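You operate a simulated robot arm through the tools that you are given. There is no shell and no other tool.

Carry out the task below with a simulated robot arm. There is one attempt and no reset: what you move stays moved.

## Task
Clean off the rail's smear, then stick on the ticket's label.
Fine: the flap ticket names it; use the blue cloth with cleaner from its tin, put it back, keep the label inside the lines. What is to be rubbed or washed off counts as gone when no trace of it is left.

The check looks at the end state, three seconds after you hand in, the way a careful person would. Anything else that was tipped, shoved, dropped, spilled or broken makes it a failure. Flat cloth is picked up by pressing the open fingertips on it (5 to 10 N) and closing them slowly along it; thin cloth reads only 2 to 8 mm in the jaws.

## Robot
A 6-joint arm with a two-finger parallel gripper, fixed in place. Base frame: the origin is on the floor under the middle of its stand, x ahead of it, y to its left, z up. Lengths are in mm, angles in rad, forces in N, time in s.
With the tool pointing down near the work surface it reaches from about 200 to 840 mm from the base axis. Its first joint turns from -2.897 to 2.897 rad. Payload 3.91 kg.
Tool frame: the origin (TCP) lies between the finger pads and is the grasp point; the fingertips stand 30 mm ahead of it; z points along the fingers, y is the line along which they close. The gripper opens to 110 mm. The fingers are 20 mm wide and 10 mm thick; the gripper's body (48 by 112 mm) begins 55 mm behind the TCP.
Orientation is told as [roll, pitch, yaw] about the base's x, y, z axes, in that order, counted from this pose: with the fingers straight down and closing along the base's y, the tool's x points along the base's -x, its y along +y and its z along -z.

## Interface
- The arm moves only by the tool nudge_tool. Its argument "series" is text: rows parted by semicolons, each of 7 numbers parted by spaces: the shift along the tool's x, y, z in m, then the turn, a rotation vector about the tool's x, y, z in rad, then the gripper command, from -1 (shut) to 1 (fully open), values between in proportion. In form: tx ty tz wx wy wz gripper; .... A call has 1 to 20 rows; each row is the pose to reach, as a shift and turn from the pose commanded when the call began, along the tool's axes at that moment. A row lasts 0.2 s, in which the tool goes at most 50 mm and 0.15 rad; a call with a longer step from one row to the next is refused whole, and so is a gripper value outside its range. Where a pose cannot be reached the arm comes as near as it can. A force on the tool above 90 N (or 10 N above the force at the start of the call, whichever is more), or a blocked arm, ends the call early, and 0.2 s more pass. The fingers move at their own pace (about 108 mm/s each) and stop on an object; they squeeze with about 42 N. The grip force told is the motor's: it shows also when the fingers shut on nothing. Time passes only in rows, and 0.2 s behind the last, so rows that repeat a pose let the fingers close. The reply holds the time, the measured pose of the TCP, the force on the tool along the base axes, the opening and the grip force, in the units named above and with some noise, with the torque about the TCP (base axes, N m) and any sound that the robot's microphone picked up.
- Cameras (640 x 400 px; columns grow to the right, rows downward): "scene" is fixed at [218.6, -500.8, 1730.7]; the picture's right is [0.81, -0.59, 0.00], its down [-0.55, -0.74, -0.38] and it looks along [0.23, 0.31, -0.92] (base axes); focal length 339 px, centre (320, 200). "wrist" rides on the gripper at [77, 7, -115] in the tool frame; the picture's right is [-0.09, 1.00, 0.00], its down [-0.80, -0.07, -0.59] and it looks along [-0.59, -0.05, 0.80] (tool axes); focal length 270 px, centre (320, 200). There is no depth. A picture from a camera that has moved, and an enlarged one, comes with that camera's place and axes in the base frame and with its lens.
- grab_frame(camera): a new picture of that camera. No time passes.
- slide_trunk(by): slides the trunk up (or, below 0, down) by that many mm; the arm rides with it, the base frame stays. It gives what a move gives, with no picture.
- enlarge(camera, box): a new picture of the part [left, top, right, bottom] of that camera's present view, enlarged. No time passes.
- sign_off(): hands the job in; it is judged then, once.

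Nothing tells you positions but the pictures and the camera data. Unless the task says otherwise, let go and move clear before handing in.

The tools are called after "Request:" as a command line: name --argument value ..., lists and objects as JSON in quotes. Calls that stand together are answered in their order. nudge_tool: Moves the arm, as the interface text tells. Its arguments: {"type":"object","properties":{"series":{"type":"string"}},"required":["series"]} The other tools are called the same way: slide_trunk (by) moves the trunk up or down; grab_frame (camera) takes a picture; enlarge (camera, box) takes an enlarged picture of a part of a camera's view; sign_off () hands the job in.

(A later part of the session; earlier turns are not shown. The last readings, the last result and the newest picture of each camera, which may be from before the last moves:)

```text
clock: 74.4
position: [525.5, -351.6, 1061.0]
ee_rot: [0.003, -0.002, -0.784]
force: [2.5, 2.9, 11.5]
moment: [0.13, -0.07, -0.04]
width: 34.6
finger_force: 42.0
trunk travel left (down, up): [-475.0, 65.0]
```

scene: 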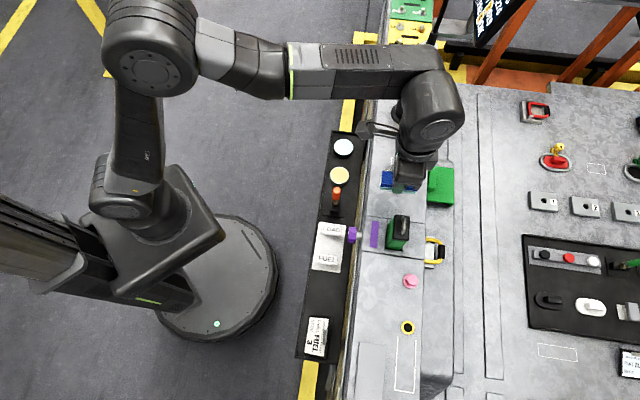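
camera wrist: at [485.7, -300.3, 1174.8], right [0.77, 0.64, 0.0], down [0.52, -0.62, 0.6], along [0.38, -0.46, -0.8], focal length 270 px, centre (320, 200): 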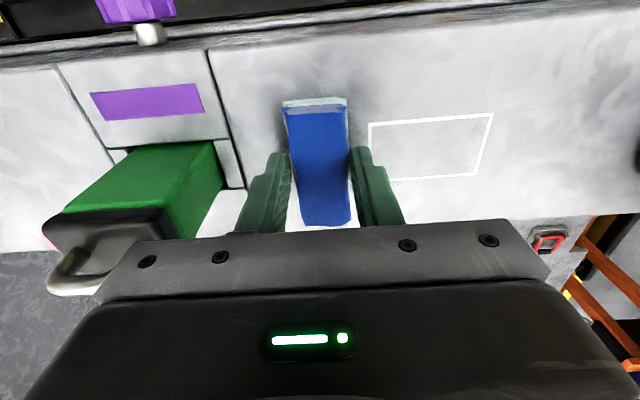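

Now I lift off and look at the area for any remaining trace.

Request:
nudge_tool --series "0 0 -0.01 0 0 0 -0.7; 0 0 -0.03 0 0 0 -0.7; 0 0 -0.06 0 0 0 -0.7; 0.03 -0.01 -0.09 0 0 0 -0.7; 0.06 -0.02 -0.11 0 0 0 -0.7; 0.09 -0.03 -0.12 0 0 0 -0.7; 0.11 -0.03 -0.12 0 0 0 -0.7; 0.11 -0.03 -0.12 0 0 0 -0.7"

Request:
grab_frame --camera "wrist"

Request:
enlarge --camera "scene" --box '[365, 140, 445, 220]'

```text
clock: 76.2
position: [427.4, -296.3, 1180.3]
ee_rot: [-0.002, -0.001, -0.786]
force: [-0.1, -0.4, 0.3]
moment: [0.0, 0.03, -0.03]
width: 34.6
finger_force: 42.2
trunk travel left (down, up): [-475.0, 65.0]
```

```text
taken
camera wrist: at [377.1, -236.9, 1294.2], right [0.77, 0.64, 0.0], down [0.52, -0.62, 0.59], along [0.38, -0.46, -0.8], focal length 270 px, centre (320, 200)
```

wrist: 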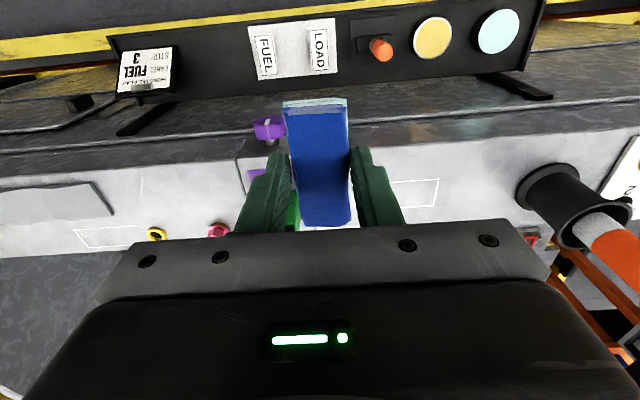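

```text
5.00 times, centred on (405, 180) of scene
camera zoom: at [218.6, -500.8, 1730.7], right [0.81, -0.59, 0.0], down [-0.55, -0.74, -0.38], along [0.23, 0.31, -0.92], focal length 1697 px, centre (-105, 300)
```

zoom: 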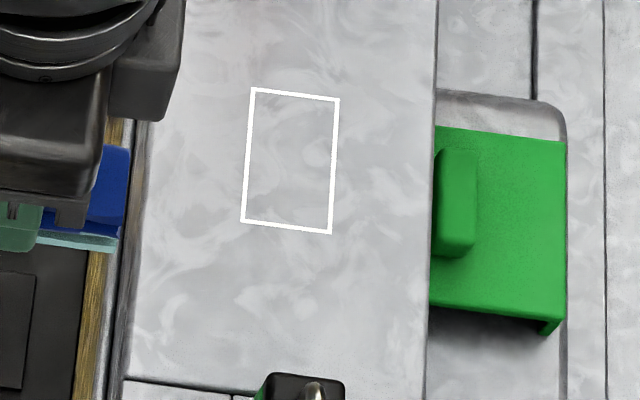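

The outline looks clean. I'll zoom in harder to be sure nothing faint remains.

Request:
enlarge --camera "scene" --box '[380, 145, 425, 205]'

Request:
enlarge --camera "wrist" --box '[360, 120, 520, 220]'

```text
6.67 times, centred on (402, 175) of scene
camera zoom: at [218.6, -500.8, 1730.7], right [0.81, -0.59, 0.0], down [-0.55, -0.74, -0.38], along [0.23, 0.31, -0.92], focal length 2262 px, centre (-230, 367)
```

zoom: 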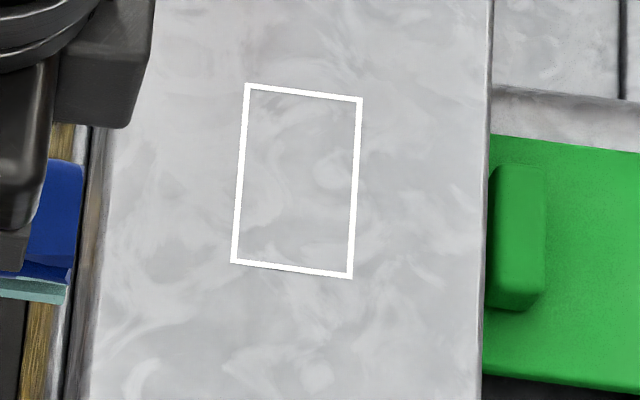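

```text
4.00 times, centred on (440, 170) of wrist
camera zoom: at [377.1, -236.9, 1294.2], right [0.77, 0.64, 0.0], down [0.52, -0.62, 0.59], along [0.38, -0.46, -0.8], focal length 1081 px, centre (-160, 320)
```

zoom: 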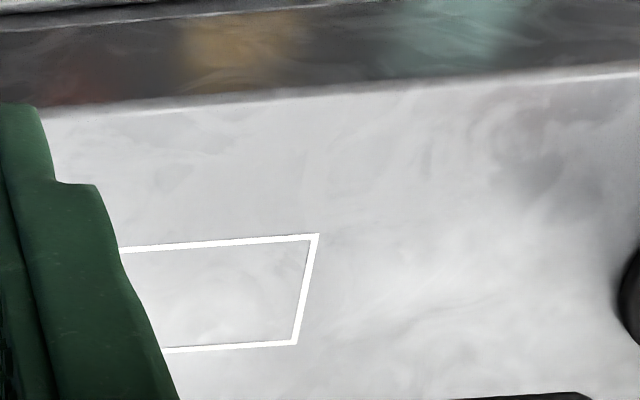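

The rail is clean, with no trace of smear left. Now I carry the cloth back to its place on the tray at (u≈-89, n≈496).

Request:
nudge_tool --series "0.004 -0.037 0 0 0 0 -0.7; 0.008 -0.074 0 0 0 0 -0.7; 0.012 -0.111 0 0 0 0 -0.7; 0.0157 -0.148 0 0 0 0 -0.7; 0.0157 -0.1817 0 0 0 0 -0.7; 0.0157 -0.1817 0.04 0 0 0 -0.7; 0.0157 -0.1817 0.08 0 0 0 -0.7; 0.0157 -0.1817 0.12 0 0 0 -0.7; 0.0157 -0.1817 0.16 0 0 0 -0.7; 0.0157 -0.1817 0.2 0 0 0 -0.7; 0.0157 -0.1817 0.24 0 0 0 -0.7; 0.0157 -0.1817 0.28 0 0 0 -0.7; 0.0157 -0.1817 0.31 0 0 0 -0.7; 0.0157 -0.1817 0.33 0 0 0 -0.7; 0.0157 -0.1817 0.34 0 0 0 -0.7"

Request:
grab_frame --camera "wrist"

```text
clock: 79.4
position: [286.9, -412.8, 840.3]
ee_rot: [0.0, 0.0, -0.784]
force: [-0.5, 0.6, -0.5]
moment: [0.0, -0.02, -0.02]
width: 34.5
finger_force: 42.6
trunk travel left (down, up): [-475.0, 65.0]
```

```text
taken
camera wrist: at [237.6, -353.4, 954.1], right [0.77, 0.64, 0.0], down [0.52, -0.62, 0.59], along [0.38, -0.46, -0.8], focal length 270 px, centre (320, 200)
```

wrist: 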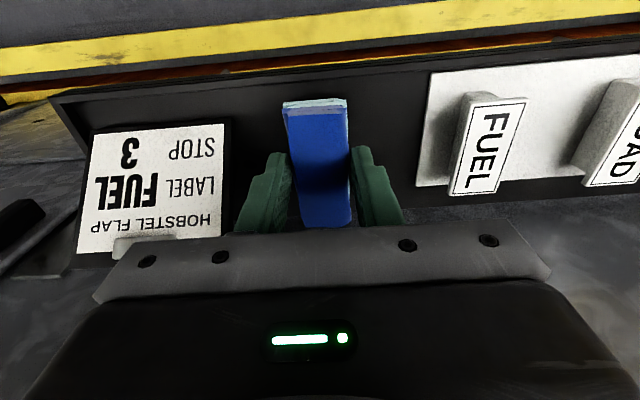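

Right above its place. Lowering gently to the tray floor.

Request:
nudge_tool --series "0 0 0.005 0 0 0 -0.7; 0 0 0.01 0 0 0 -0.7; 0 0 0.014 0 0 0 -0.7; 0 0 0.016 0 0 0 -0.7"

```text
clock: 80.4
position: [287.6, -412.5, 824.7]
ee_rot: [0.0, 0.001, -0.782]
force: [-0.8, 0.1, -0.4]
moment: [0.0, 0.0, 0.0]
width: 35.0
finger_force: 41.8
trunk travel left (down, up): [-475.0, 65.0]
```

Request:
nudge_tool --series "0 0 0.001 0 0 0 -0.7; 0 0 0.002 0 0 0 -0.7"

```text
clock: 81.0
position: [286.6, -414.3, 822.3]
ee_rot: [-0.002, 0.0, -0.784]
force: [0.4, 0.1, -0.4]
moment: [0.0, -0.02, 0.03]
width: 34.7
finger_force: 42.1
trunk travel left (down, up): [-475.0, 65.0]
```

Request:
nudge_tool --series "0 0 0.0007 0 0 0 -0.7; 0 0 0.0014 0 0 0 -0.7"

```text
clock: 81.6
position: [286.7, -413.1, 820.9]
ee_rot: [0.001, 0.0, -0.784]
force: [-0.9, -0.4, 1.5]
moment: [0.01, -0.01, -0.02]
width: 34.6
finger_force: 42.2
trunk travel left (down, up): [-475.0, 65.0]
```

It's down with a light touch. Opening the fingers evenly and rising straight up.

Request:
nudge_tool --series "0 0 0.0003 0 0 0 -0.35; 0 0 0.0003 0 0 0 -0.3; 0 0 0.0003 0 0 0 -0.25; 0 0 0.0003 0 0 0 -0.2; 0 0 0.0003 0 0 0 -0.1; 0 0 0.0003 0 0 0 -0.1"

Request:
nudge_tool --series "0 0 -0.01 0 0 0 -0.1; 0 0 -0.025 0 0 0 -0.1; 0 0 -0.05 0 0 0 -0.1; 0 0 -0.08 0 0 0 -0.1; 0 0 -0.11 0 0 0 -0.1; 0 0 -0.14 0 0 0 -0.1; 0 0 -0.18 0 0 0 -0.1; 0 0 -0.18 0 0 0 -0.1"

Request:
grab_frame --camera "wrist"

```text
clock: 83.0
position: [287.4, -412.2, 820.8]
ee_rot: [-0.002, 0.001, -0.783]
force: [-0.3, -0.5, 0.4]
moment: [0.01, 0.02, -0.02]
width: 49.7
finger_force: 0.1
trunk travel left (down, up): [-475.0, 65.0]
```

```text
clock: 84.8
position: [288.0, -413.9, 1000.2]
ee_rot: [0.0, -0.002, -0.784]
force: [0.3, -0.9, 0.4]
moment: [0.02, -0.04, -0.01]
width: 49.5
finger_force: 0.1
trunk travel left (down, up): [-475.0, 65.0]
```

```text
taken
camera wrist: at [238.0, -354.0, 1114.7], right [0.77, 0.64, 0.0], down [0.52, -0.62, 0.59], along [0.38, -0.46, -0.8], focal length 270 px, centre (320, 200)
```

wrist: 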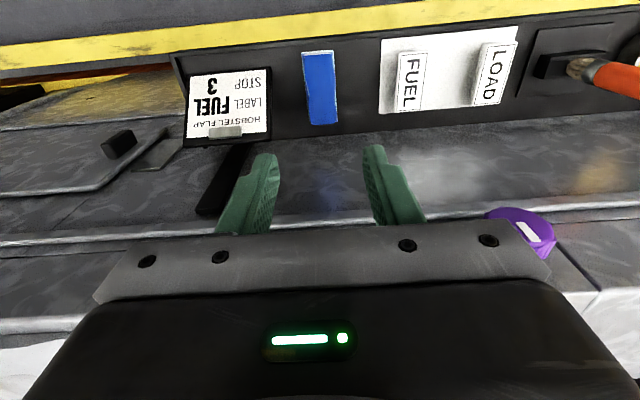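

The cloth is back in place. Next, the FUEL label: I'll move the camera closer to measure it.

Request:
nudge_tool --series "0.005 0.02 0 0 0 0 0.02; 0.01 0.04 0 0 0 0 0.02; 0.015 0.06 0 0 0 0 0.02; 0.02 0.08 0 0 0 0 0.02; 0.026 0.097 0 0 0 0 0.02; 0.026 0.097 0.035 0 0 0 0.02; 0.026 0.097 0.07 0 0 0 0.02; 0.026 0.097 0.07 0 0 0 0.02"

Request:
grab_frame --camera "wrist"

Request:
enlarge --camera "wrist" --box '[260, 60, 420, 200]'

Request:
enlarge --camera "scene" --box '[290, 260, 370, 340]'

```text
clock: 86.6
position: [339.0, -326.4, 929.7]
ee_rot: [-0.001, 0.0, -0.786]
force: [0.6, -0.7, -0.5]
moment: [0.02, -0.05, 0.01]
width: 55.9
finger_force: 0.1
trunk travel left (down, up): [-475.0, 65.0]
```

```text
taken
camera wrist: at [287.9, -267.8, 1043.3], right [0.77, 0.64, 0.0], down [0.52, -0.62, 0.59], along [0.38, -0.46, -0.8], focal length 270 px, centre (320, 200)
```

wrist: 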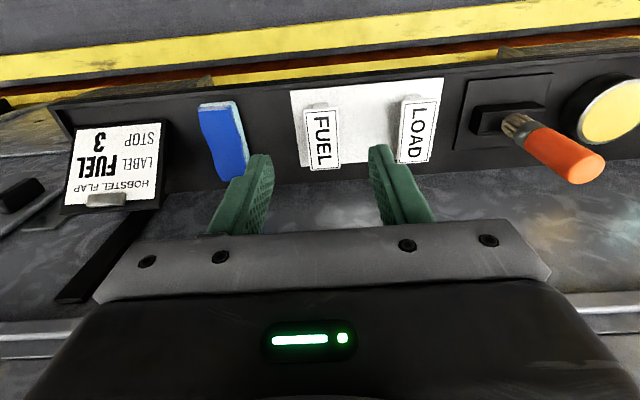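

```text
2.86 times, centred on (340, 130) of wrist
camera zoom: at [287.9, -267.8, 1043.3], right [0.77, 0.64, 0.0], down [0.52, -0.62, 0.59], along [0.38, -0.46, -0.8], focal length 772 px, centre (263, 400)
```

zoom: 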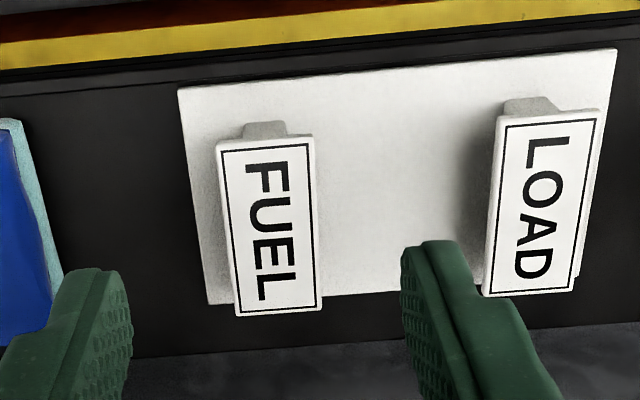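

```text
5.00 times, centred on (330, 300) of scene
camera zoom: at [218.6, -500.8, 1730.7], right [0.81, -0.59, 0.0], down [-0.55, -0.74, -0.38], along [0.23, 0.31, -0.92], focal length 1697 px, centre (270, -300)
```

zoom: 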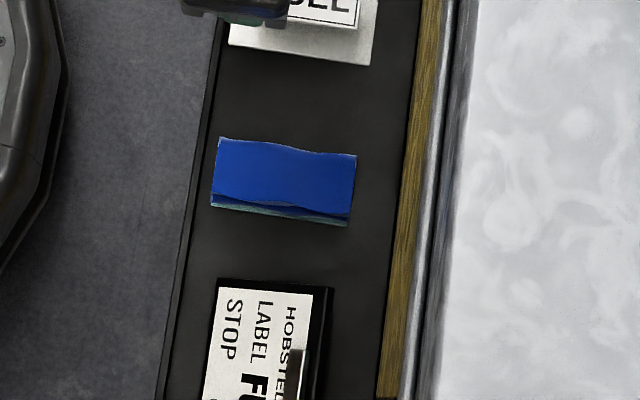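

FUEL label measures ~60×30 mm, centre (u≈7.8, n≈498.5), top z≈808. I'll zoom more to judge its thickness and pedestal.

Request:
enlarge --camera "wrist" --box '[285, 90, 365, 180]'

Request:
enlarge --camera "wrist" --box '[375, 80, 455, 170]'

```text
4.44 times, centred on (325, 135) of wrist
camera zoom: at [287.9, -267.8, 1043.3], right [0.77, 0.64, 0.0], down [0.52, -0.62, 0.59], along [0.38, -0.46, -0.8], focal length 1201 px, centre (298, 489)
```

zoom: 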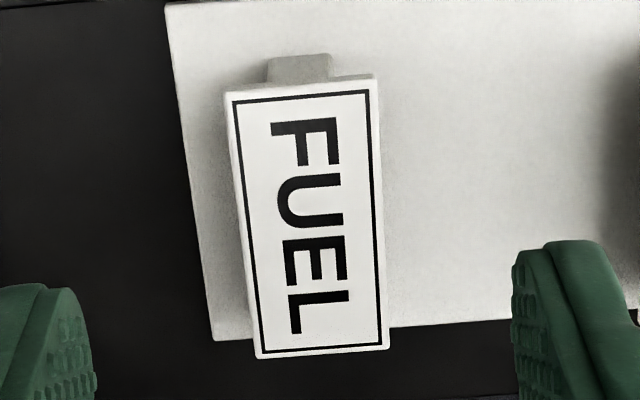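

```text
4.44 times, centred on (415, 125) of wrist
camera zoom: at [287.9, -267.8, 1043.3], right [0.77, 0.64, 0.0], down [0.52, -0.62, 0.59], along [0.38, -0.46, -0.8], focal length 1201 px, centre (-102, 533)
```

zoom: 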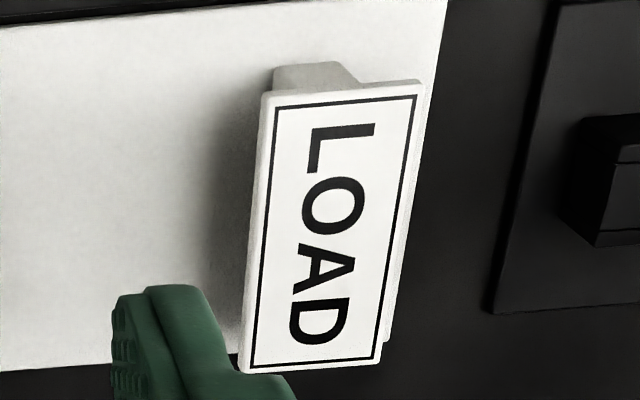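

I want to see the slab's thickness from a lower angle, so I'll back off toward the robot side and lower the camera.

Request:
nudge_tool --series "0.025 0 0 0 0 0 0.02; 0.05 0 0.02 0 0 0 0.02; 0.05 0 0.05 0 0 0 0.02; 0.05 0 0.07 0 0 0 0.02; 0.05 0 0.07 0 0 0 0.02"

Request:
grab_frame --camera "wrist"

Request:
enlarge --camera "wrist" --box '[270, 150, 370, 230]'

```text
clock: 87.8
position: [302.7, -289.7, 859.9]
ee_rot: [0.0, 0.0, -0.783]
force: [0.2, 0.2, 0.5]
moment: [0.0, 0.03, 0.0]
width: 55.9
finger_force: 0.0
trunk travel left (down, up): [-475.0, 65.0]
```

```text
taken
camera wrist: at [252.9, -231.5, 974.2], right [0.77, 0.64, 0.0], down [0.52, -0.62, 0.59], along [0.38, -0.46, -0.8], focal length 270 px, centre (320, 200)
```

wrist: 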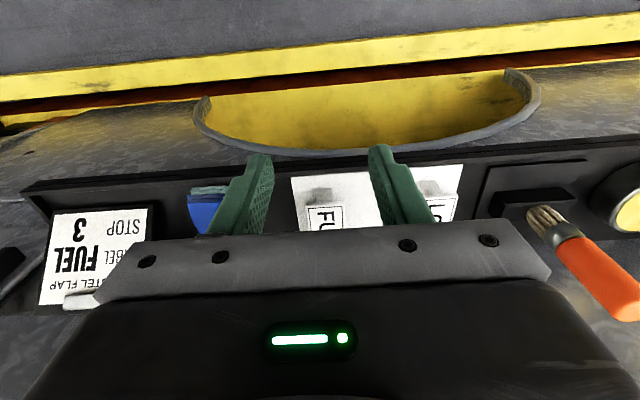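

```text
5.00 times, centred on (320, 190) of wrist
camera zoom: at [252.9, -231.5, 974.2], right [0.77, 0.64, 0.0], down [0.52, -0.62, 0.59], along [0.38, -0.46, -0.8], focal length 1351 px, centre (320, 250)
```

zoom: 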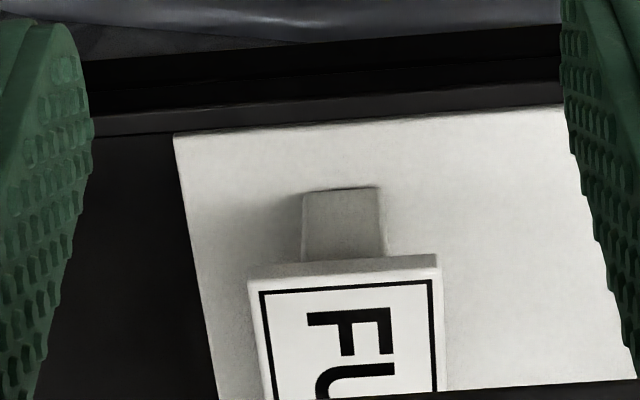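

The slab is ~4 mm thick on a ~19 mm pedestal. I'll check wrist size versus the purple knob before descending at the label.

Request:
enlarge --camera "scene" --box '[250, 160, 410, 300]'

```text
2.86 times, centred on (330, 230) of scene
camera zoom: at [218.6, -500.8, 1730.7], right [0.81, -0.59, 0.0], down [-0.55, -0.74, -0.38], along [0.23, 0.31, -0.92], focal length 970 px, centre (291, 114)
```

zoom: 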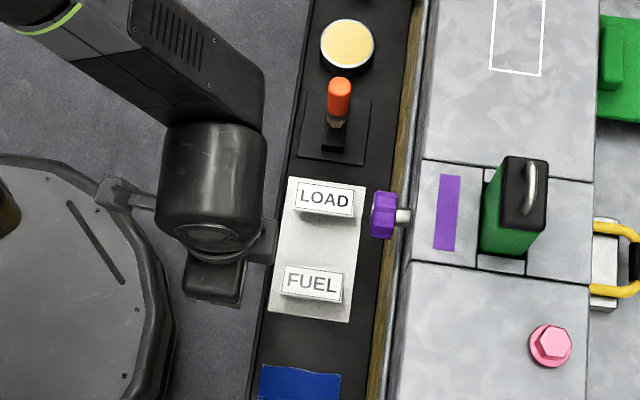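

Request:
enlarge --camera "scene" --box '[280, 210, 340, 260]'

```text
8.00 times, centred on (310, 235) of scene
camera zoom: at [218.6, -500.8, 1730.7], right [0.81, -0.59, 0.0], down [-0.55, -0.74, -0.38], along [0.23, 0.31, -0.92], focal length 2715 px, centre (400, -80)
```

zoom: 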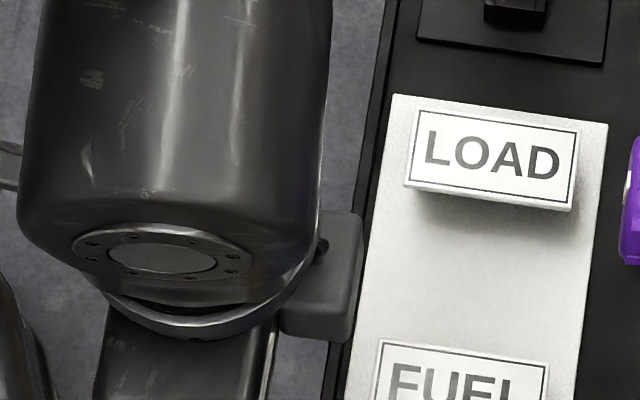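

There's a block on the flange's far side, so I'll grip the label near its robot-side end (n≈480) to stay ~12 mm clear of the knob. First I touch its top lightly with closed fingertips to get the exact height.

Request:
nudge_tool --series "0 0 -0.01 0 0 0 -0.5; 0 -0.0014 -0.02 0 0 0 -1; -0.02 -0.0014 -0.02 0 0 0 -1; -0.04 -0.0014 -0.02 0 0 0 -1; -0.062 -0.0014 -0.02 0 0 0 -1; -0.062 -0.0014 -0.01 0 0 0 -1; -0.062 -0.0014 0 0 0 0 -1; -0.062 -0.0014 0.008 0 0 0 -1; -0.062 -0.0014 0.012 0 0 0 -1; -0.062 -0.0014 0.012 0 0 0 -1"

Request:
grab_frame --camera "wrist"

Request:
enlarge --camera "scene" --box '[290, 200, 380, 290]'

```text
clock: 90.0
position: [345.5, -335.3, 848.1]
ee_rot: [0.001, -0.001, -0.784]
force: [-0.6, -0.7, 0.9]
moment: [0.03, -0.02, 0.02]
width: 0.0
finger_force: 37.7
trunk travel left (down, up): [-475.0, 65.0]
```

```text
taken
camera wrist: at [295.5, -275.9, 962.4], right [0.77, 0.64, 0.0], down [0.52, -0.62, 0.59], along [0.38, -0.46, -0.8], focal length 270 px, centre (320, 200)
```

wrist: 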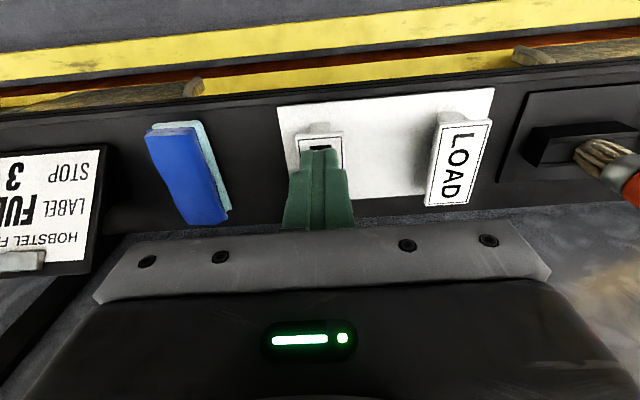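

```text
4.44 times, centred on (335, 245) of scene
camera zoom: at [218.6, -500.8, 1730.7], right [0.81, -0.59, 0.0], down [-0.55, -0.74, -0.38], along [0.23, 0.31, -0.92], focal length 1508 px, centre (253, 0)
```

zoom: 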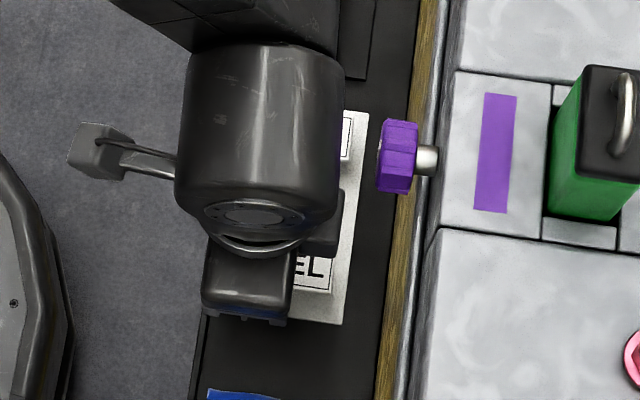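

Good clearance (~16 mm) to the knob. Touching down now in small steps.

Request:
nudge_tool --series "0 0 0.003 0 0 0 -1; 0 0 0.006 0 0 0 -1; 0 0 0.007 0 0 0 -1"

```text
clock: 90.8
position: [344.9, -335.8, 841.3]
ee_rot: [0.0, 0.0, -0.783]
force: [-0.7, -0.5, 0.7]
moment: [0.0, -0.01, 0.05]
width: 0.0
finger_force: 37.8
trunk travel left (down, up): [-475.0, 65.0]
```

Request:
nudge_tool --series "0 0 0.001 0 0 0 -1; 0 0 0.001 0 0 0 -1"

Request:
nudge_tool --series "0 0 0.001 0 0 0 -1; 0 0 0.001 0 0 0 -1"

```text
clock: 91.4
position: [345.8, -335.9, 840.2]
ee_rot: [-0.001, 0.0, -0.783]
force: [0.4, 0.1, 3.5]
moment: [0.0, 0.05, -0.04]
width: 0.1
finger_force: 37.4
trunk travel left (down, up): [-475.0, 65.0]
```

```text
clock: 92.0
position: [345.4, -335.0, 841.1]
ee_rot: [0.001, -0.001, -0.783]
force: [0.5, -1.1, 10.2]
moment: [-0.01, -0.02, 0.01]
width: 0.3
finger_force: 37.6
trunk travel left (down, up): [-475.0, 65.0]
```

Label top found at tip z≈810.3 (TCP ≈840.3). Now I rise, open to ~46 mm, and lower beside the slab so the tips end just above its underside.

Request:
nudge_tool --series "0 0 -0.006 0 0 0 -1; 0 0 -0.014 0 0 0 -0.6; 0 0 -0.014 0 0 0 -0.16; 0 0 -0.014 0 0 0 -0.16; 0 0 -0.014 0 0 0 -0.16; 0 0 -0.01 0 0 0 -0.16; 0 0 -0.005 0 0 0 -0.16; 0 0 -0.001 0 0 0 -0.16; 0 0 0.002 0 0 0 -0.16; 0 0 0.002 0 0 0 -0.16"

Request:
grab_frame --camera "wrist"

Request:
enlarge --camera "wrist" --box '[250, 110, 390, 230]'

```text
clock: 94.2
position: [344.9, -335.1, 837.9]
ee_rot: [0.0, 0.0, -0.784]
force: [-0.1, -0.7, 0.5]
moment: [0.01, -0.01, 0.0]
width: 46.4
finger_force: 0.2
trunk travel left (down, up): [-475.0, 65.0]
```

```text
taken
camera wrist: at [296.0, -276.5, 951.7], right [0.77, 0.64, 0.0], down [0.52, -0.62, 0.59], along [0.38, -0.46, -0.8], focal length 270 px, centre (320, 200)
```

wrist: 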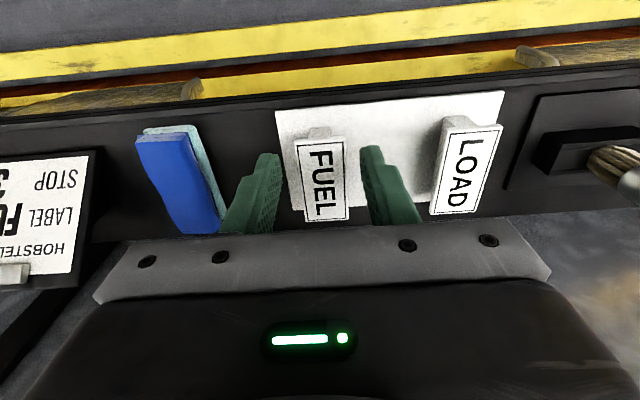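

```text
3.33 times, centred on (320, 170) of wrist
camera zoom: at [296.0, -276.5, 951.7], right [0.77, 0.64, 0.0], down [0.52, -0.62, 0.59], along [0.38, -0.46, -0.8], focal length 901 px, centre (320, 300)
```

zoom: 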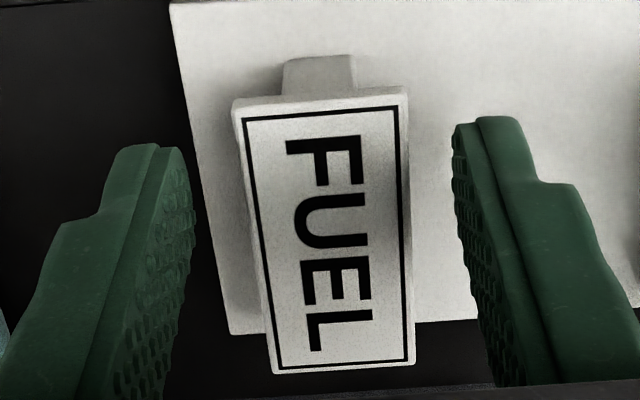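

The label sits centred between the fingers. Closing gently on its sides.

Request:
nudge_tool --series "0 0 0 0 0 0 -0.25; 0 0 0 0 0 0 -0.32; 0 0 0 0 0 0 -0.38; 0 0 0 0 0 0 -0.42; 0 0 0 0 0 0 -0.46; 0 0 0 0 0 0 -0.5; 0 0 0 0 0 0 -0.6; 0 0 0 0 0 0 -0.7; 0 0 0 0 0 0 -0.7"

Request:
enlarge --camera "wrist" --box '[250, 110, 390, 230]'

```text
clock: 96.2
position: [345.4, -335.4, 838.0]
ee_rot: [0.0, 0.0, -0.784]
force: [0.4, -0.1, -0.4]
moment: [-0.01, 0.01, 0.0]
width: 26.8
finger_force: 42.3
trunk travel left (down, up): [-475.0, 65.0]
```

```text
3.33 times, centred on (320, 170) of wrist
camera zoom: at [296.0, -276.5, 951.7], right [0.77, 0.64, 0.0], down [0.52, -0.62, 0.59], along [0.38, -0.46, -0.8], focal length 901 px, centre (320, 300)
```

zoom: 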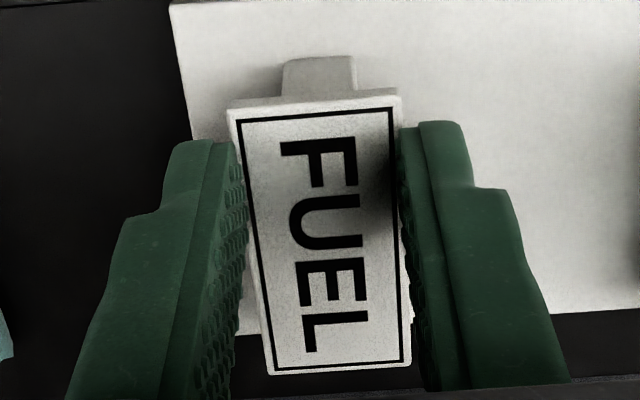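

Gripped at 26.8 mm, 42 N. Lifting slowly off its pedestal.

Request:
nudge_tool --series "0 0 -0.001 0 0 0 -0.7; 0 0 -0.003 0 0 0 -0.7; 0 0 -0.006 0 0 0 -0.7; 0 0 -0.012 0 0 0 -0.7; 0 0 -0.022 0 0 0 -0.7; 0 0 -0.035 0 0 0 -0.7"

Request:
grab_frame --camera "wrist"

Request:
enlarge --camera "wrist" --box '[250, 90, 390, 230]'

```text
clock: 97.6
position: [344.9, -336.8, 873.3]
ee_rot: [0.002, 0.0, -0.784]
force: [1.3, 0.4, -0.4]
moment: [0.0, 0.02, 0.01]
width: 26.9
finger_force: 42.6
trunk travel left (down, up): [-475.0, 65.0]
```

```text
taken
camera wrist: at [295.6, -276.3, 986.9], right [0.77, 0.64, 0.0], down [0.52, -0.62, 0.59], along [0.38, -0.46, -0.8], focal length 270 px, centre (320, 200)
```

wrist: 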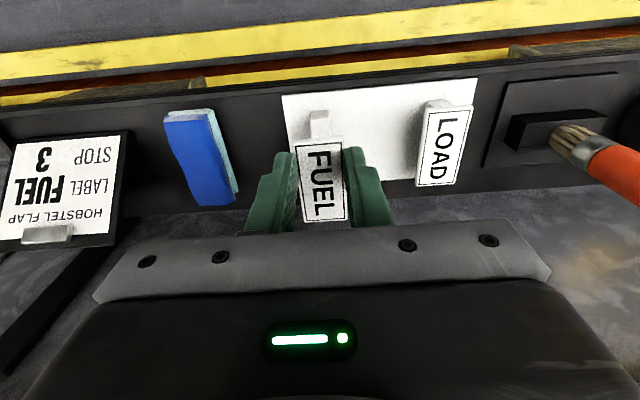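

```text
2.86 times, centred on (320, 160) of wrist
camera zoom: at [295.6, -276.3, 986.9], right [0.77, 0.64, 0.0], down [0.52, -0.62, 0.59], along [0.38, -0.46, -0.8], focal length 772 px, centre (320, 314)
```

zoom: 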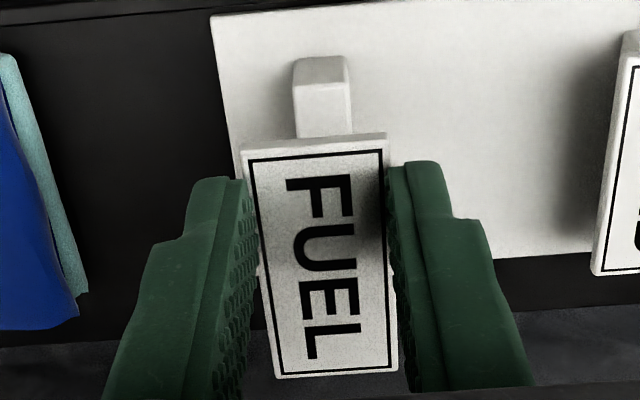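

The FUEL label is lifted and firmly held, its centre ~16 mm ahead of the grip. Now I raise it, turn 90° so its long side runs along the outline, and move over the rail.

Request:
nudge_tool --series "0 0 -0.04 0 0 0 -0.7; 0 0 -0.08 0 0 0 -0.7; 0 0 -0.12 0 0 0 -0.7; 0 0 -0.16 0 0 0 -0.7; 0 0 -0.2 0 0 0 -0.7; 0 0 -0.24 0 0 0 -0.7; 0 0 -0.28 0 0 0 -0.7"

Request:
nudge_tool --series "-0.012 0.014 0 0 0 -0.131 -0.7; -0.025 0.028 0 0 0 -0.262 -0.7; -0.038 0.042 0 0 0 -0.393 -0.7; -0.051 0.056 0 0 0 -0.524 -0.7; -0.064 0.07 0 0 0 -0.655 -0.7; -0.077 0.084 0 0 0 -0.785 -0.7; -0.09 0.098 0 0 0 -0.916 -0.7; -0.103 0.112 0 0 0 -1.047 -0.7; -0.116 0.126 0 0 0 -1.178 -0.7; -0.129 0.14 0 0 0 -1.309 -0.7; -0.142 0.154 0 0 0 -1.44 -0.7; -0.153 0.167 0 0 0 -1.569 -0.7; -0.153 0.167 0 0 0 -1.569 -0.7"

Request:
grab_frame --camera "wrist"

Request:
grab_frame --camera "scene"

```text
clock: 99.2
position: [344.5, -335.7, 1153.4]
ee_rot: [-0.001, 0.001, -0.784]
force: [0.2, 0.7, 0.7]
moment: [-0.01, 0.01, 0.02]
width: 26.6
finger_force: 41.9
trunk travel left (down, up): [-475.0, 65.0]
```

```text
clock: 102.0
position: [571.9, -323.9, 1152.0]
ee_rot: [0.0, 0.0, 0.786]
force: [0.2, 0.7, 0.0]
moment: [-0.04, -0.02, -0.01]
width: 27.1
finger_force: 42.0
trunk travel left (down, up): [-475.0, 65.0]
```

```text
taken
camera wrist: at [512.6, -374.4, 1266.2], right [-0.64, 0.77, 0.0], down [0.62, 0.52, 0.59], along [0.46, 0.38, -0.8], focal length 270 px, centre (320, 200)
```

wrist: 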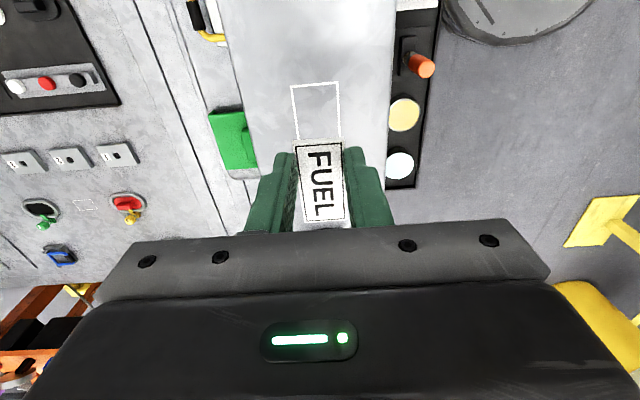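

```text
taken
```

scene: 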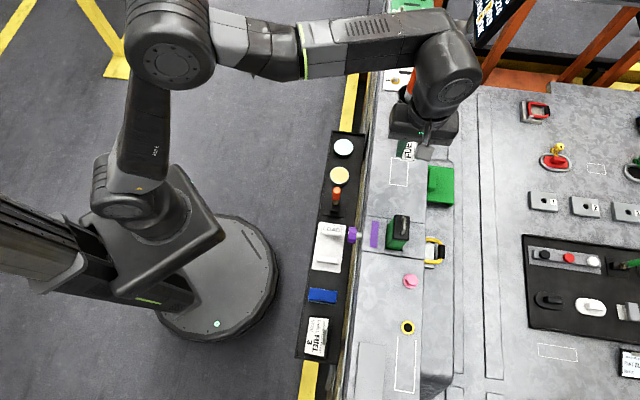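

The label is now aligned parallel with the outline, visible in the wrist view. I'll zoom to measure the outline relative to the tool.

Request:
enlarge --camera "wrist" --box '[260, 70, 380, 230]'

Request:
enlarge --camera "scene" --box '[370, 120, 460, 200]'

```text
2.50 times, centred on (320, 150) of wrist
camera zoom: at [512.6, -374.4, 1266.2], right [-0.64, 0.77, 0.0], down [0.62, 0.52, 0.59], along [0.46, 0.38, -0.8], focal length 676 px, centre (320, 325)
```

zoom: 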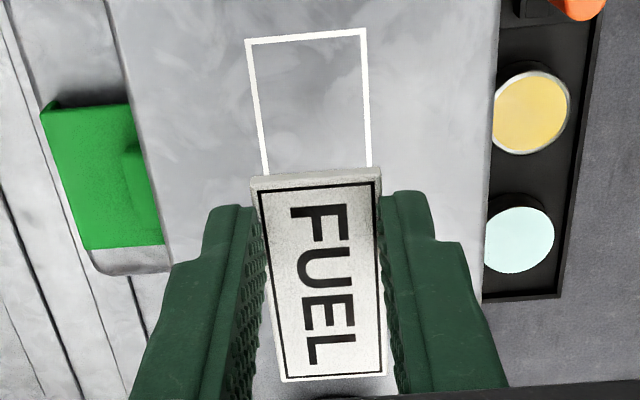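

```text
5.00 times, centred on (415, 160) of scene
camera zoom: at [218.6, -500.8, 1730.7], right [0.81, -0.59, 0.0], down [-0.55, -0.74, -0.38], along [0.23, 0.31, -0.92], focal length 1697 px, centre (-155, 400)
```

zoom: 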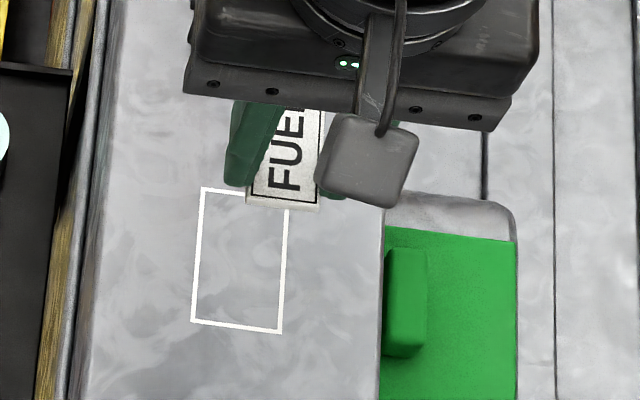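

Outline centre is about 1 mm in -u and 2.8 mm in +n from the label centre's projection. I'll apply that correction, descend to ~15 mm above the rail and re-measure.

Request:
nudge_tool --series "0.001 -0.0028 0.02 0 0 0 -0.7; 0.001 -0.0028 0.04 0 0 0 -0.7; 0.001 -0.0028 0.06 0 0 0 -0.7; 0.001 -0.0028 0.075 0 0 0 -0.7; 0.001 -0.0028 0.082 0 0 0 -0.7; 0.001 -0.0028 0.082 0 0 0 -0.7"

Request:
grab_frame --camera "wrist"

Request:
enlarge --camera "wrist" --box '[260, 90, 380, 230]'

Request:
enlarge --camera "scene" --box '[370, 130, 450, 200]'

```text
clock: 103.4
position: [572.5, -328.8, 1070.7]
ee_rot: [-0.001, 0.0, 0.785]
force: [-0.1, 0.3, -0.5]
moment: [-0.06, 0.03, 0.0]
width: 27.0
finger_force: 41.5
trunk travel left (down, up): [-475.0, 65.0]
```

```text
taken
camera wrist: at [513.5, -377.2, 1185.3], right [-0.64, 0.77, 0.0], down [0.62, 0.52, 0.59], along [0.46, 0.38, -0.8], focal length 270 px, centre (320, 200)
```

wrist: 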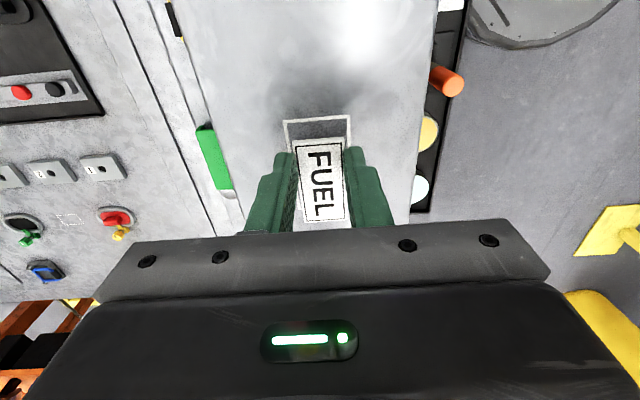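

```text
2.86 times, centred on (320, 160) of wrist
camera zoom: at [513.5, -377.2, 1185.3], right [-0.64, 0.77, 0.0], down [0.62, 0.52, 0.59], along [0.46, 0.38, -0.8], focal length 772 px, centre (320, 314)
```

zoom: 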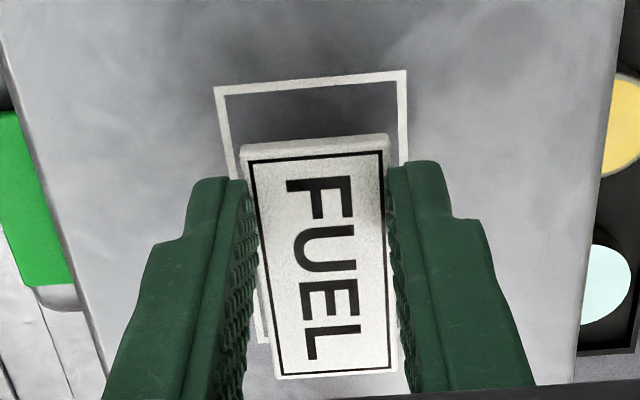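

```text
5.71 times, centred on (410, 165) of scene
camera zoom: at [218.6, -500.8, 1730.7], right [0.81, -0.59, 0.0], down [-0.55, -0.74, -0.38], along [0.23, 0.31, -0.92], focal length 1939 px, centre (-194, 400)
```

zoom: 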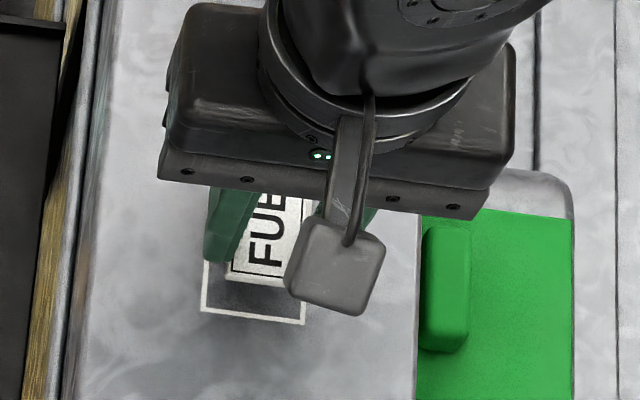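

Label and outline now nearly coincide; a last shift of 1.6 mm and 0.5 mm centres it. Then I lower slowly to contact.

Request:
nudge_tool --series "0.0016 -0.0005 0.003 0 0 0 -0.7; 0.0016 -0.0005 0.006 0 0 0 -0.7; 0.0016 -0.0005 0.009 0 0 0 -0.7; 0.0016 -0.0005 0.011 0 0 0 -0.7; 0.0016 -0.0005 0.011 0 0 0 -0.7"

Request:
enlarge --camera "wrist" --box '[260, 90, 380, 230]'

```text
clock: 104.6
position: [572.2, -330.0, 1059.6]
ee_rot: [-0.001, 0.001, 0.787]
force: [-0.6, 0.6, 0.5]
moment: [0.02, -0.01, 0.02]
width: 26.8
finger_force: 42.2
trunk travel left (down, up): [-475.0, 65.0]
```

```text
2.86 times, centred on (320, 160) of wrist
camera zoom: at [513.1, -378.8, 1173.6], right [-0.64, 0.77, 0.0], down [0.62, 0.52, 0.59], along [0.46, 0.38, -0.8], focal length 772 px, centre (320, 314)
```

zoom: 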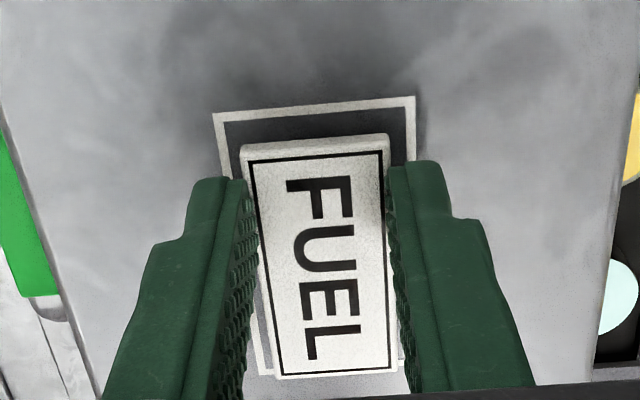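

Label is centred on the outline in x and y. Lowering to contact in small steps.

Request:
nudge_tool --series "0 0 0.0015 0 0 0 -0.7; 0 0 0.003 0 0 0 -0.7"

Request:
nudge_tool --series "0 0 0.0005 0 0 0 -0.7; 0 0 0.001 0 0 0 -0.7"

```text
clock: 105.2
position: [571.9, -329.8, 1057.1]
ee_rot: [-0.001, 0.0, 0.786]
force: [0.3, 0.0, -0.8]
moment: [0.03, -0.05, 0.01]
width: 26.8
finger_force: 42.0
trunk travel left (down, up): [-475.0, 65.0]
```

```text
clock: 105.8
position: [571.8, -330.2, 1055.9]
ee_rot: [-0.001, 0.001, 0.786]
force: [-0.3, -0.7, 0.5]
moment: [-0.01, 0.0, 0.0]
width: 27.0
finger_force: 42.1
trunk travel left (down, up): [-475.0, 65.0]
```

Request:
nudge_tool --series "0 0 0.0005 0 0 0 -0.7; 0 0 0.001 0 0 0 -0.7"

Request:
nudge_tool --series "0 0 0.0005 0 0 0 -0.7; 0 0 0.001 0 0 0 -0.7"

```text
clock: 106.4
position: [572.2, -329.9, 1054.9]
ee_rot: [0.001, -0.002, 0.785]
force: [0.2, -0.4, -0.3]
moment: [0.01, 0.0, 0.02]
width: 26.7
finger_force: 42.2
trunk travel left (down, up): [-475.0, 65.0]
```

```text
clock: 107.0
position: [571.8, -330.3, 1053.5]
ee_rot: [-0.001, 0.001, 0.785]
force: [0.0, 0.6, -0.8]
moment: [-0.03, 0.02, 0.03]
width: 26.9
finger_force: 42.0
trunk travel left (down, up): [-475.0, 65.0]
```

Request:
nudge_tool --series "0 0 0.0005 0 0 0 -0.7; 0 0 0.001 0 0 0 -0.7"

Request:
nudge_tool --series "0 0 0.0005 0 0 0 -0.7; 0 0 0.001 0 0 0 -0.7"

Request:
enlarge --camera "wrist" --box '[260, 90, 380, 230]'

```text
clock: 107.6
position: [571.8, -329.1, 1052.2]
ee_rot: [0.001, -0.001, 0.784]
force: [0.1, 0.2, 0.4]
moment: [-0.02, 0.0, 0.0]
width: 27.1
finger_force: 42.4
trunk travel left (down, up): [-475.0, 65.0]
```

```text
clock: 108.2
position: [571.8, -329.4, 1052.4]
ee_rot: [0.0, -0.001, 0.786]
force: [0.5, -0.2, 1.0]
moment: [0.02, -0.01, -0.03]
width: 26.9
finger_force: 42.2
trunk travel left (down, up): [-475.0, 65.0]
```

```text
2.86 times, centred on (320, 160) of wrist
camera zoom: at [512.8, -378.9, 1165.7], right [-0.64, 0.77, 0.0], down [0.62, 0.52, 0.59], along [0.46, 0.38, -0.8], focal length 772 px, centre (320, 314)
```

zoom: 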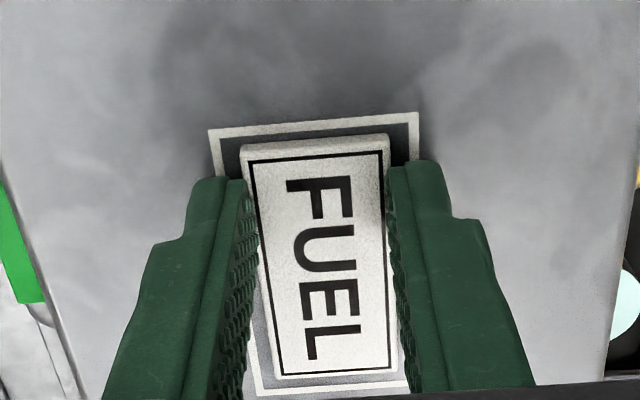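

No contact yet; the true rail height matters for centring. I continue down to first touch, then compare edges directly in-plane before releasing.

Request:
nudge_tool --series "0 0 0.0005 0 0 0 -0.7; 0 0 0.001 0 0 0 -0.7"

Request:
nudge_tool --series "0 0 0.0005 0 0 0 -0.7; 0 0 0.001 0 0 0 -0.7"

```text
clock: 108.8
position: [571.6, -328.6, 1052.1]
ee_rot: [-0.002, -0.001, 0.786]
force: [2.0, -0.5, 7.9]
moment: [0.07, -0.14, -0.04]
width: 26.9
finger_force: 41.8
trunk travel left (down, up): [-475.0, 65.0]
```

```text
clock: 109.4
position: [571.0, -329.4, 1050.7]
ee_rot: [-0.003, -0.002, 0.786]
force: [5.3, -1.4, 17.0]
moment: [0.12, -0.28, -0.06]
width: 26.9
finger_force: 42.1
trunk travel left (down, up): [-475.0, 65.0]
```

It's touching (17 N). Let me view the alignment now at contact.

Request:
enlarge --camera "wrist" --box '[260, 90, 380, 230]'

Request:
enlarge --camera "wrist" --box '[270, 125, 370, 180]'

Request:
enlarge --camera "wrist" --box '[270, 175, 370, 235]'

Request:
enlarge --camera "scene" --box '[380, 145, 430, 200]'

```text
2.86 times, centred on (320, 160) of wrist
camera zoom: at [512.2, -378.5, 1165.3], right [-0.64, 0.77, 0.0], down [0.61, 0.52, 0.6], along [0.46, 0.38, -0.8], focal length 772 px, centre (320, 314)
```

zoom: 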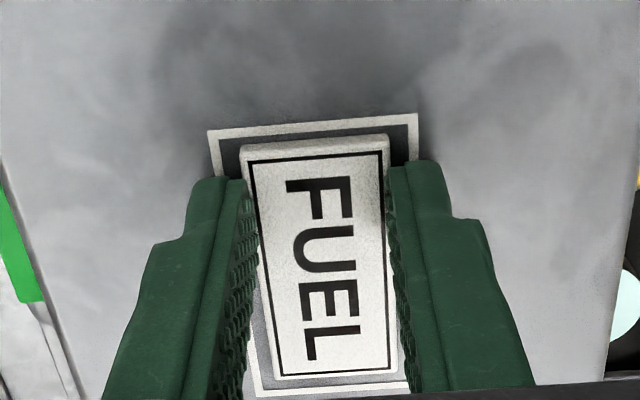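

```text
6.40 times, centred on (320, 152) of wrist
camera zoom: at [512.2, -378.5, 1165.3], right [-0.64, 0.77, 0.0], down [0.61, 0.52, 0.6], along [0.46, 0.38, -0.8], focal length 1730 px, centre (320, 504)
```

zoom: 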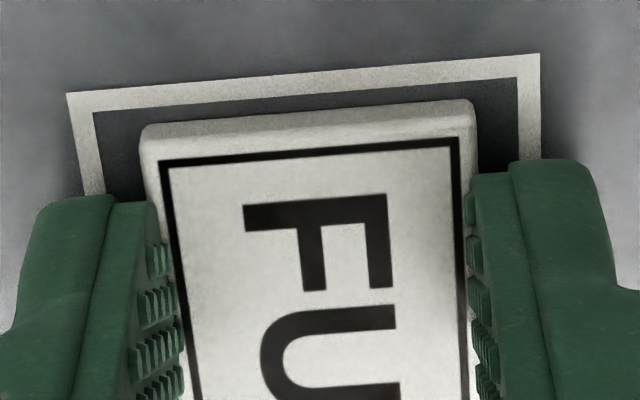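

```text
6.40 times, centred on (320, 205) of wrist
camera zoom: at [512.2, -378.5, 1165.3], right [-0.64, 0.77, 0.0], down [0.61, 0.52, 0.6], along [0.46, 0.38, -0.8], focal length 1730 px, centre (320, 168)
```

zoom: 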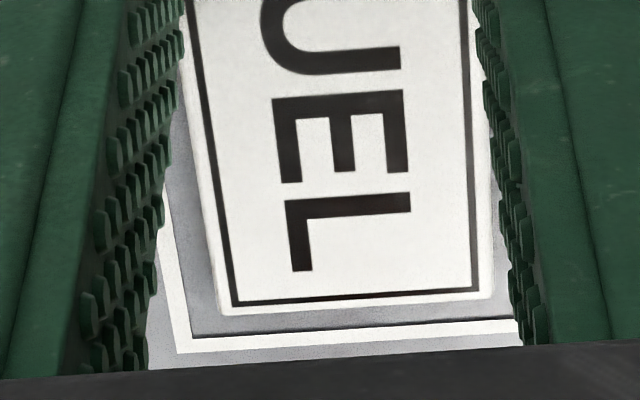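

```text
7.27 times, centred on (405, 172) of scene
camera zoom: at [218.6, -500.8, 1730.7], right [0.81, -0.59, 0.0], down [-0.55, -0.74, -0.38], along [0.23, 0.31, -0.92], focal length 2468 px, centre (-298, 400)
```

zoom: 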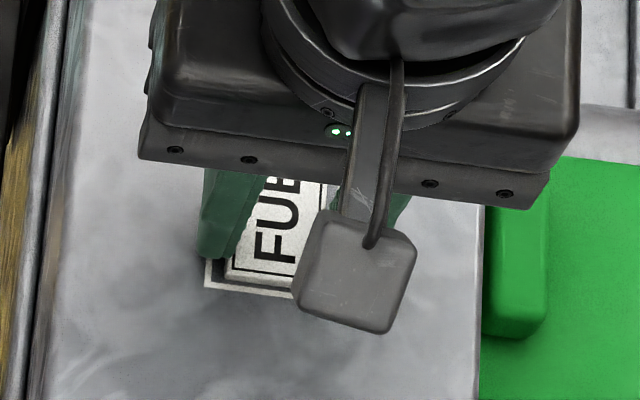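

The label lies inside the lines: ~1.8 mm margin at the near end, ~6 mm at the far end, ~4 mm at the sides. I'd like it more central, so I'll ease up gently and see whether it's already stuck.

Request:
nudge_tool --series "0 0 -0.001 0 0 0 -0.7; 0 0 -0.002 0 0 0 -0.7; 0 0 -0.0025 0 0 0 -0.7"

```text
clock: 110.2
position: [571.0, -328.9, 1051.1]
ee_rot: [0.001, 0.001, 0.784]
force: [4.8, -2.3, 6.3]
moment: [-0.04, -0.22, -0.01]
width: 26.8
finger_force: 42.4
trunk travel left (down, up): [-475.0, 65.0]
```

Request:
nudge_tool --series "0 0 -0.0005 0 0 0 -0.7; 0 0 -0.001 0 0 0 -0.7"

```text
clock: 110.8
position: [571.1, -328.7, 1051.3]
ee_rot: [0.002, 0.0, 0.783]
force: [1.3, -1.0, -5.8]
moment: [-0.1, 0.02, 0.0]
width: 26.9
finger_force: 42.2
trunk travel left (down, up): [-475.0, 65.0]
```

The tool is now pulling (-5.8 N): the label has stuck to the rail, inside the lines. I'll relax the pull to neutral and release it.

Request:
nudge_tool --series "0 0 0.0005 0 0 0 -0.7; 0 0 0.0005 0 0 0 -0.7"

```text
clock: 111.4
position: [571.9, -328.9, 1050.8]
ee_rot: [0.002, 0.002, 0.783]
force: [-2.4, 0.6, -9.8]
moment: [-0.14, 0.17, 0.06]
width: 26.7
finger_force: 42.1
trunk travel left (down, up): [-475.0, 65.0]
```

Request:
nudge_tool --series "0 0 0.0005 0 0 0 -0.7; 0 0 0.0005 0 0 0 -0.7"

```text
clock: 112.0
position: [572.6, -329.2, 1051.2]
ee_rot: [-0.001, -0.001, 0.786]
force: [-2.9, 1.3, -8.3]
moment: [-0.08, 0.2, 0.07]
width: 26.8
finger_force: 42.3
trunk travel left (down, up): [-475.0, 65.0]
```

Request:
nudge_tool --series "0 0 0.0008 0 0 0 -0.7; 0 0 0.0008 0 0 0 -0.7; 0 0 0.0008 0 0 0 -0.7"

```text
clock: 112.8
position: [572.5, -329.4, 1050.9]
ee_rot: [0.001, 0.0, 0.787]
force: [-3.4, 1.2, -3.6]
moment: [0.02, 0.13, 0.05]
width: 26.8
finger_force: 42.2
trunk travel left (down, up): [-475.0, 65.0]
```

Request:
nudge_tool --series "0 0 0.0005 0 0 0 -0.7; 0 0 0.0005 0 0 0 -0.7; 0 0 0.0005 0 0 0 -0.7"

```text
clock: 113.6
position: [572.6, -329.5, 1050.5]
ee_rot: [-0.003, -0.001, 0.786]
force: [-0.1, -0.8, 3.2]
moment: [-0.01, -0.07, 0.0]
width: 26.8
finger_force: 42.1
trunk travel left (down, up): [-475.0, 65.0]
```

Nearly neutral (3 N down, no sideways load). Opening the fingers evenly now.

Request:
nudge_tool --series "0 0 0 0 0 0 -0.5; 0 0 0 0 0 0 -0.45; 0 0 0 0 0 0 -0.38; 0 0 0 0 0 0 -0.3; 0 0 0 0 0 0 -0.2; 0 0 0 0 0 0 -0.2"

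Request:
enlarge --camera "wrist" --box '[260, 90, 380, 230]'

```text
clock: 115.0
position: [571.3, -329.9, 1051.3]
ee_rot: [0.0, 0.0, 0.785]
force: [0.2, -1.2, 0.3]
moment: [0.0, -0.01, -0.05]
width: 44.2
finger_force: 0.0
trunk travel left (down, up): [-475.0, 65.0]
```

```text
2.86 times, centred on (320, 160) of wrist
camera zoom: at [512.8, -378.7, 1164.8], right [-0.64, 0.77, 0.0], down [0.62, 0.52, 0.59], along [0.46, 0.38, -0.8], focal length 772 px, centre (320, 314)
```

zoom: 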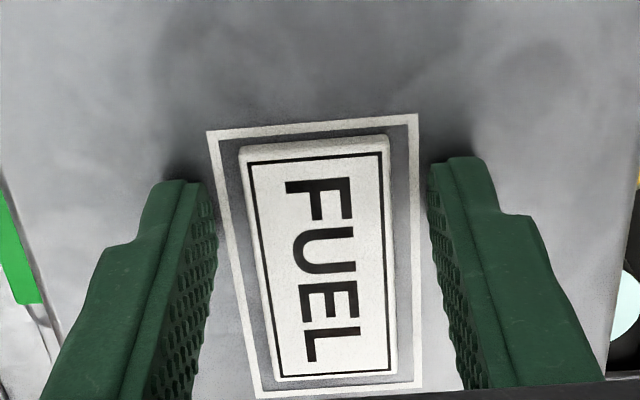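

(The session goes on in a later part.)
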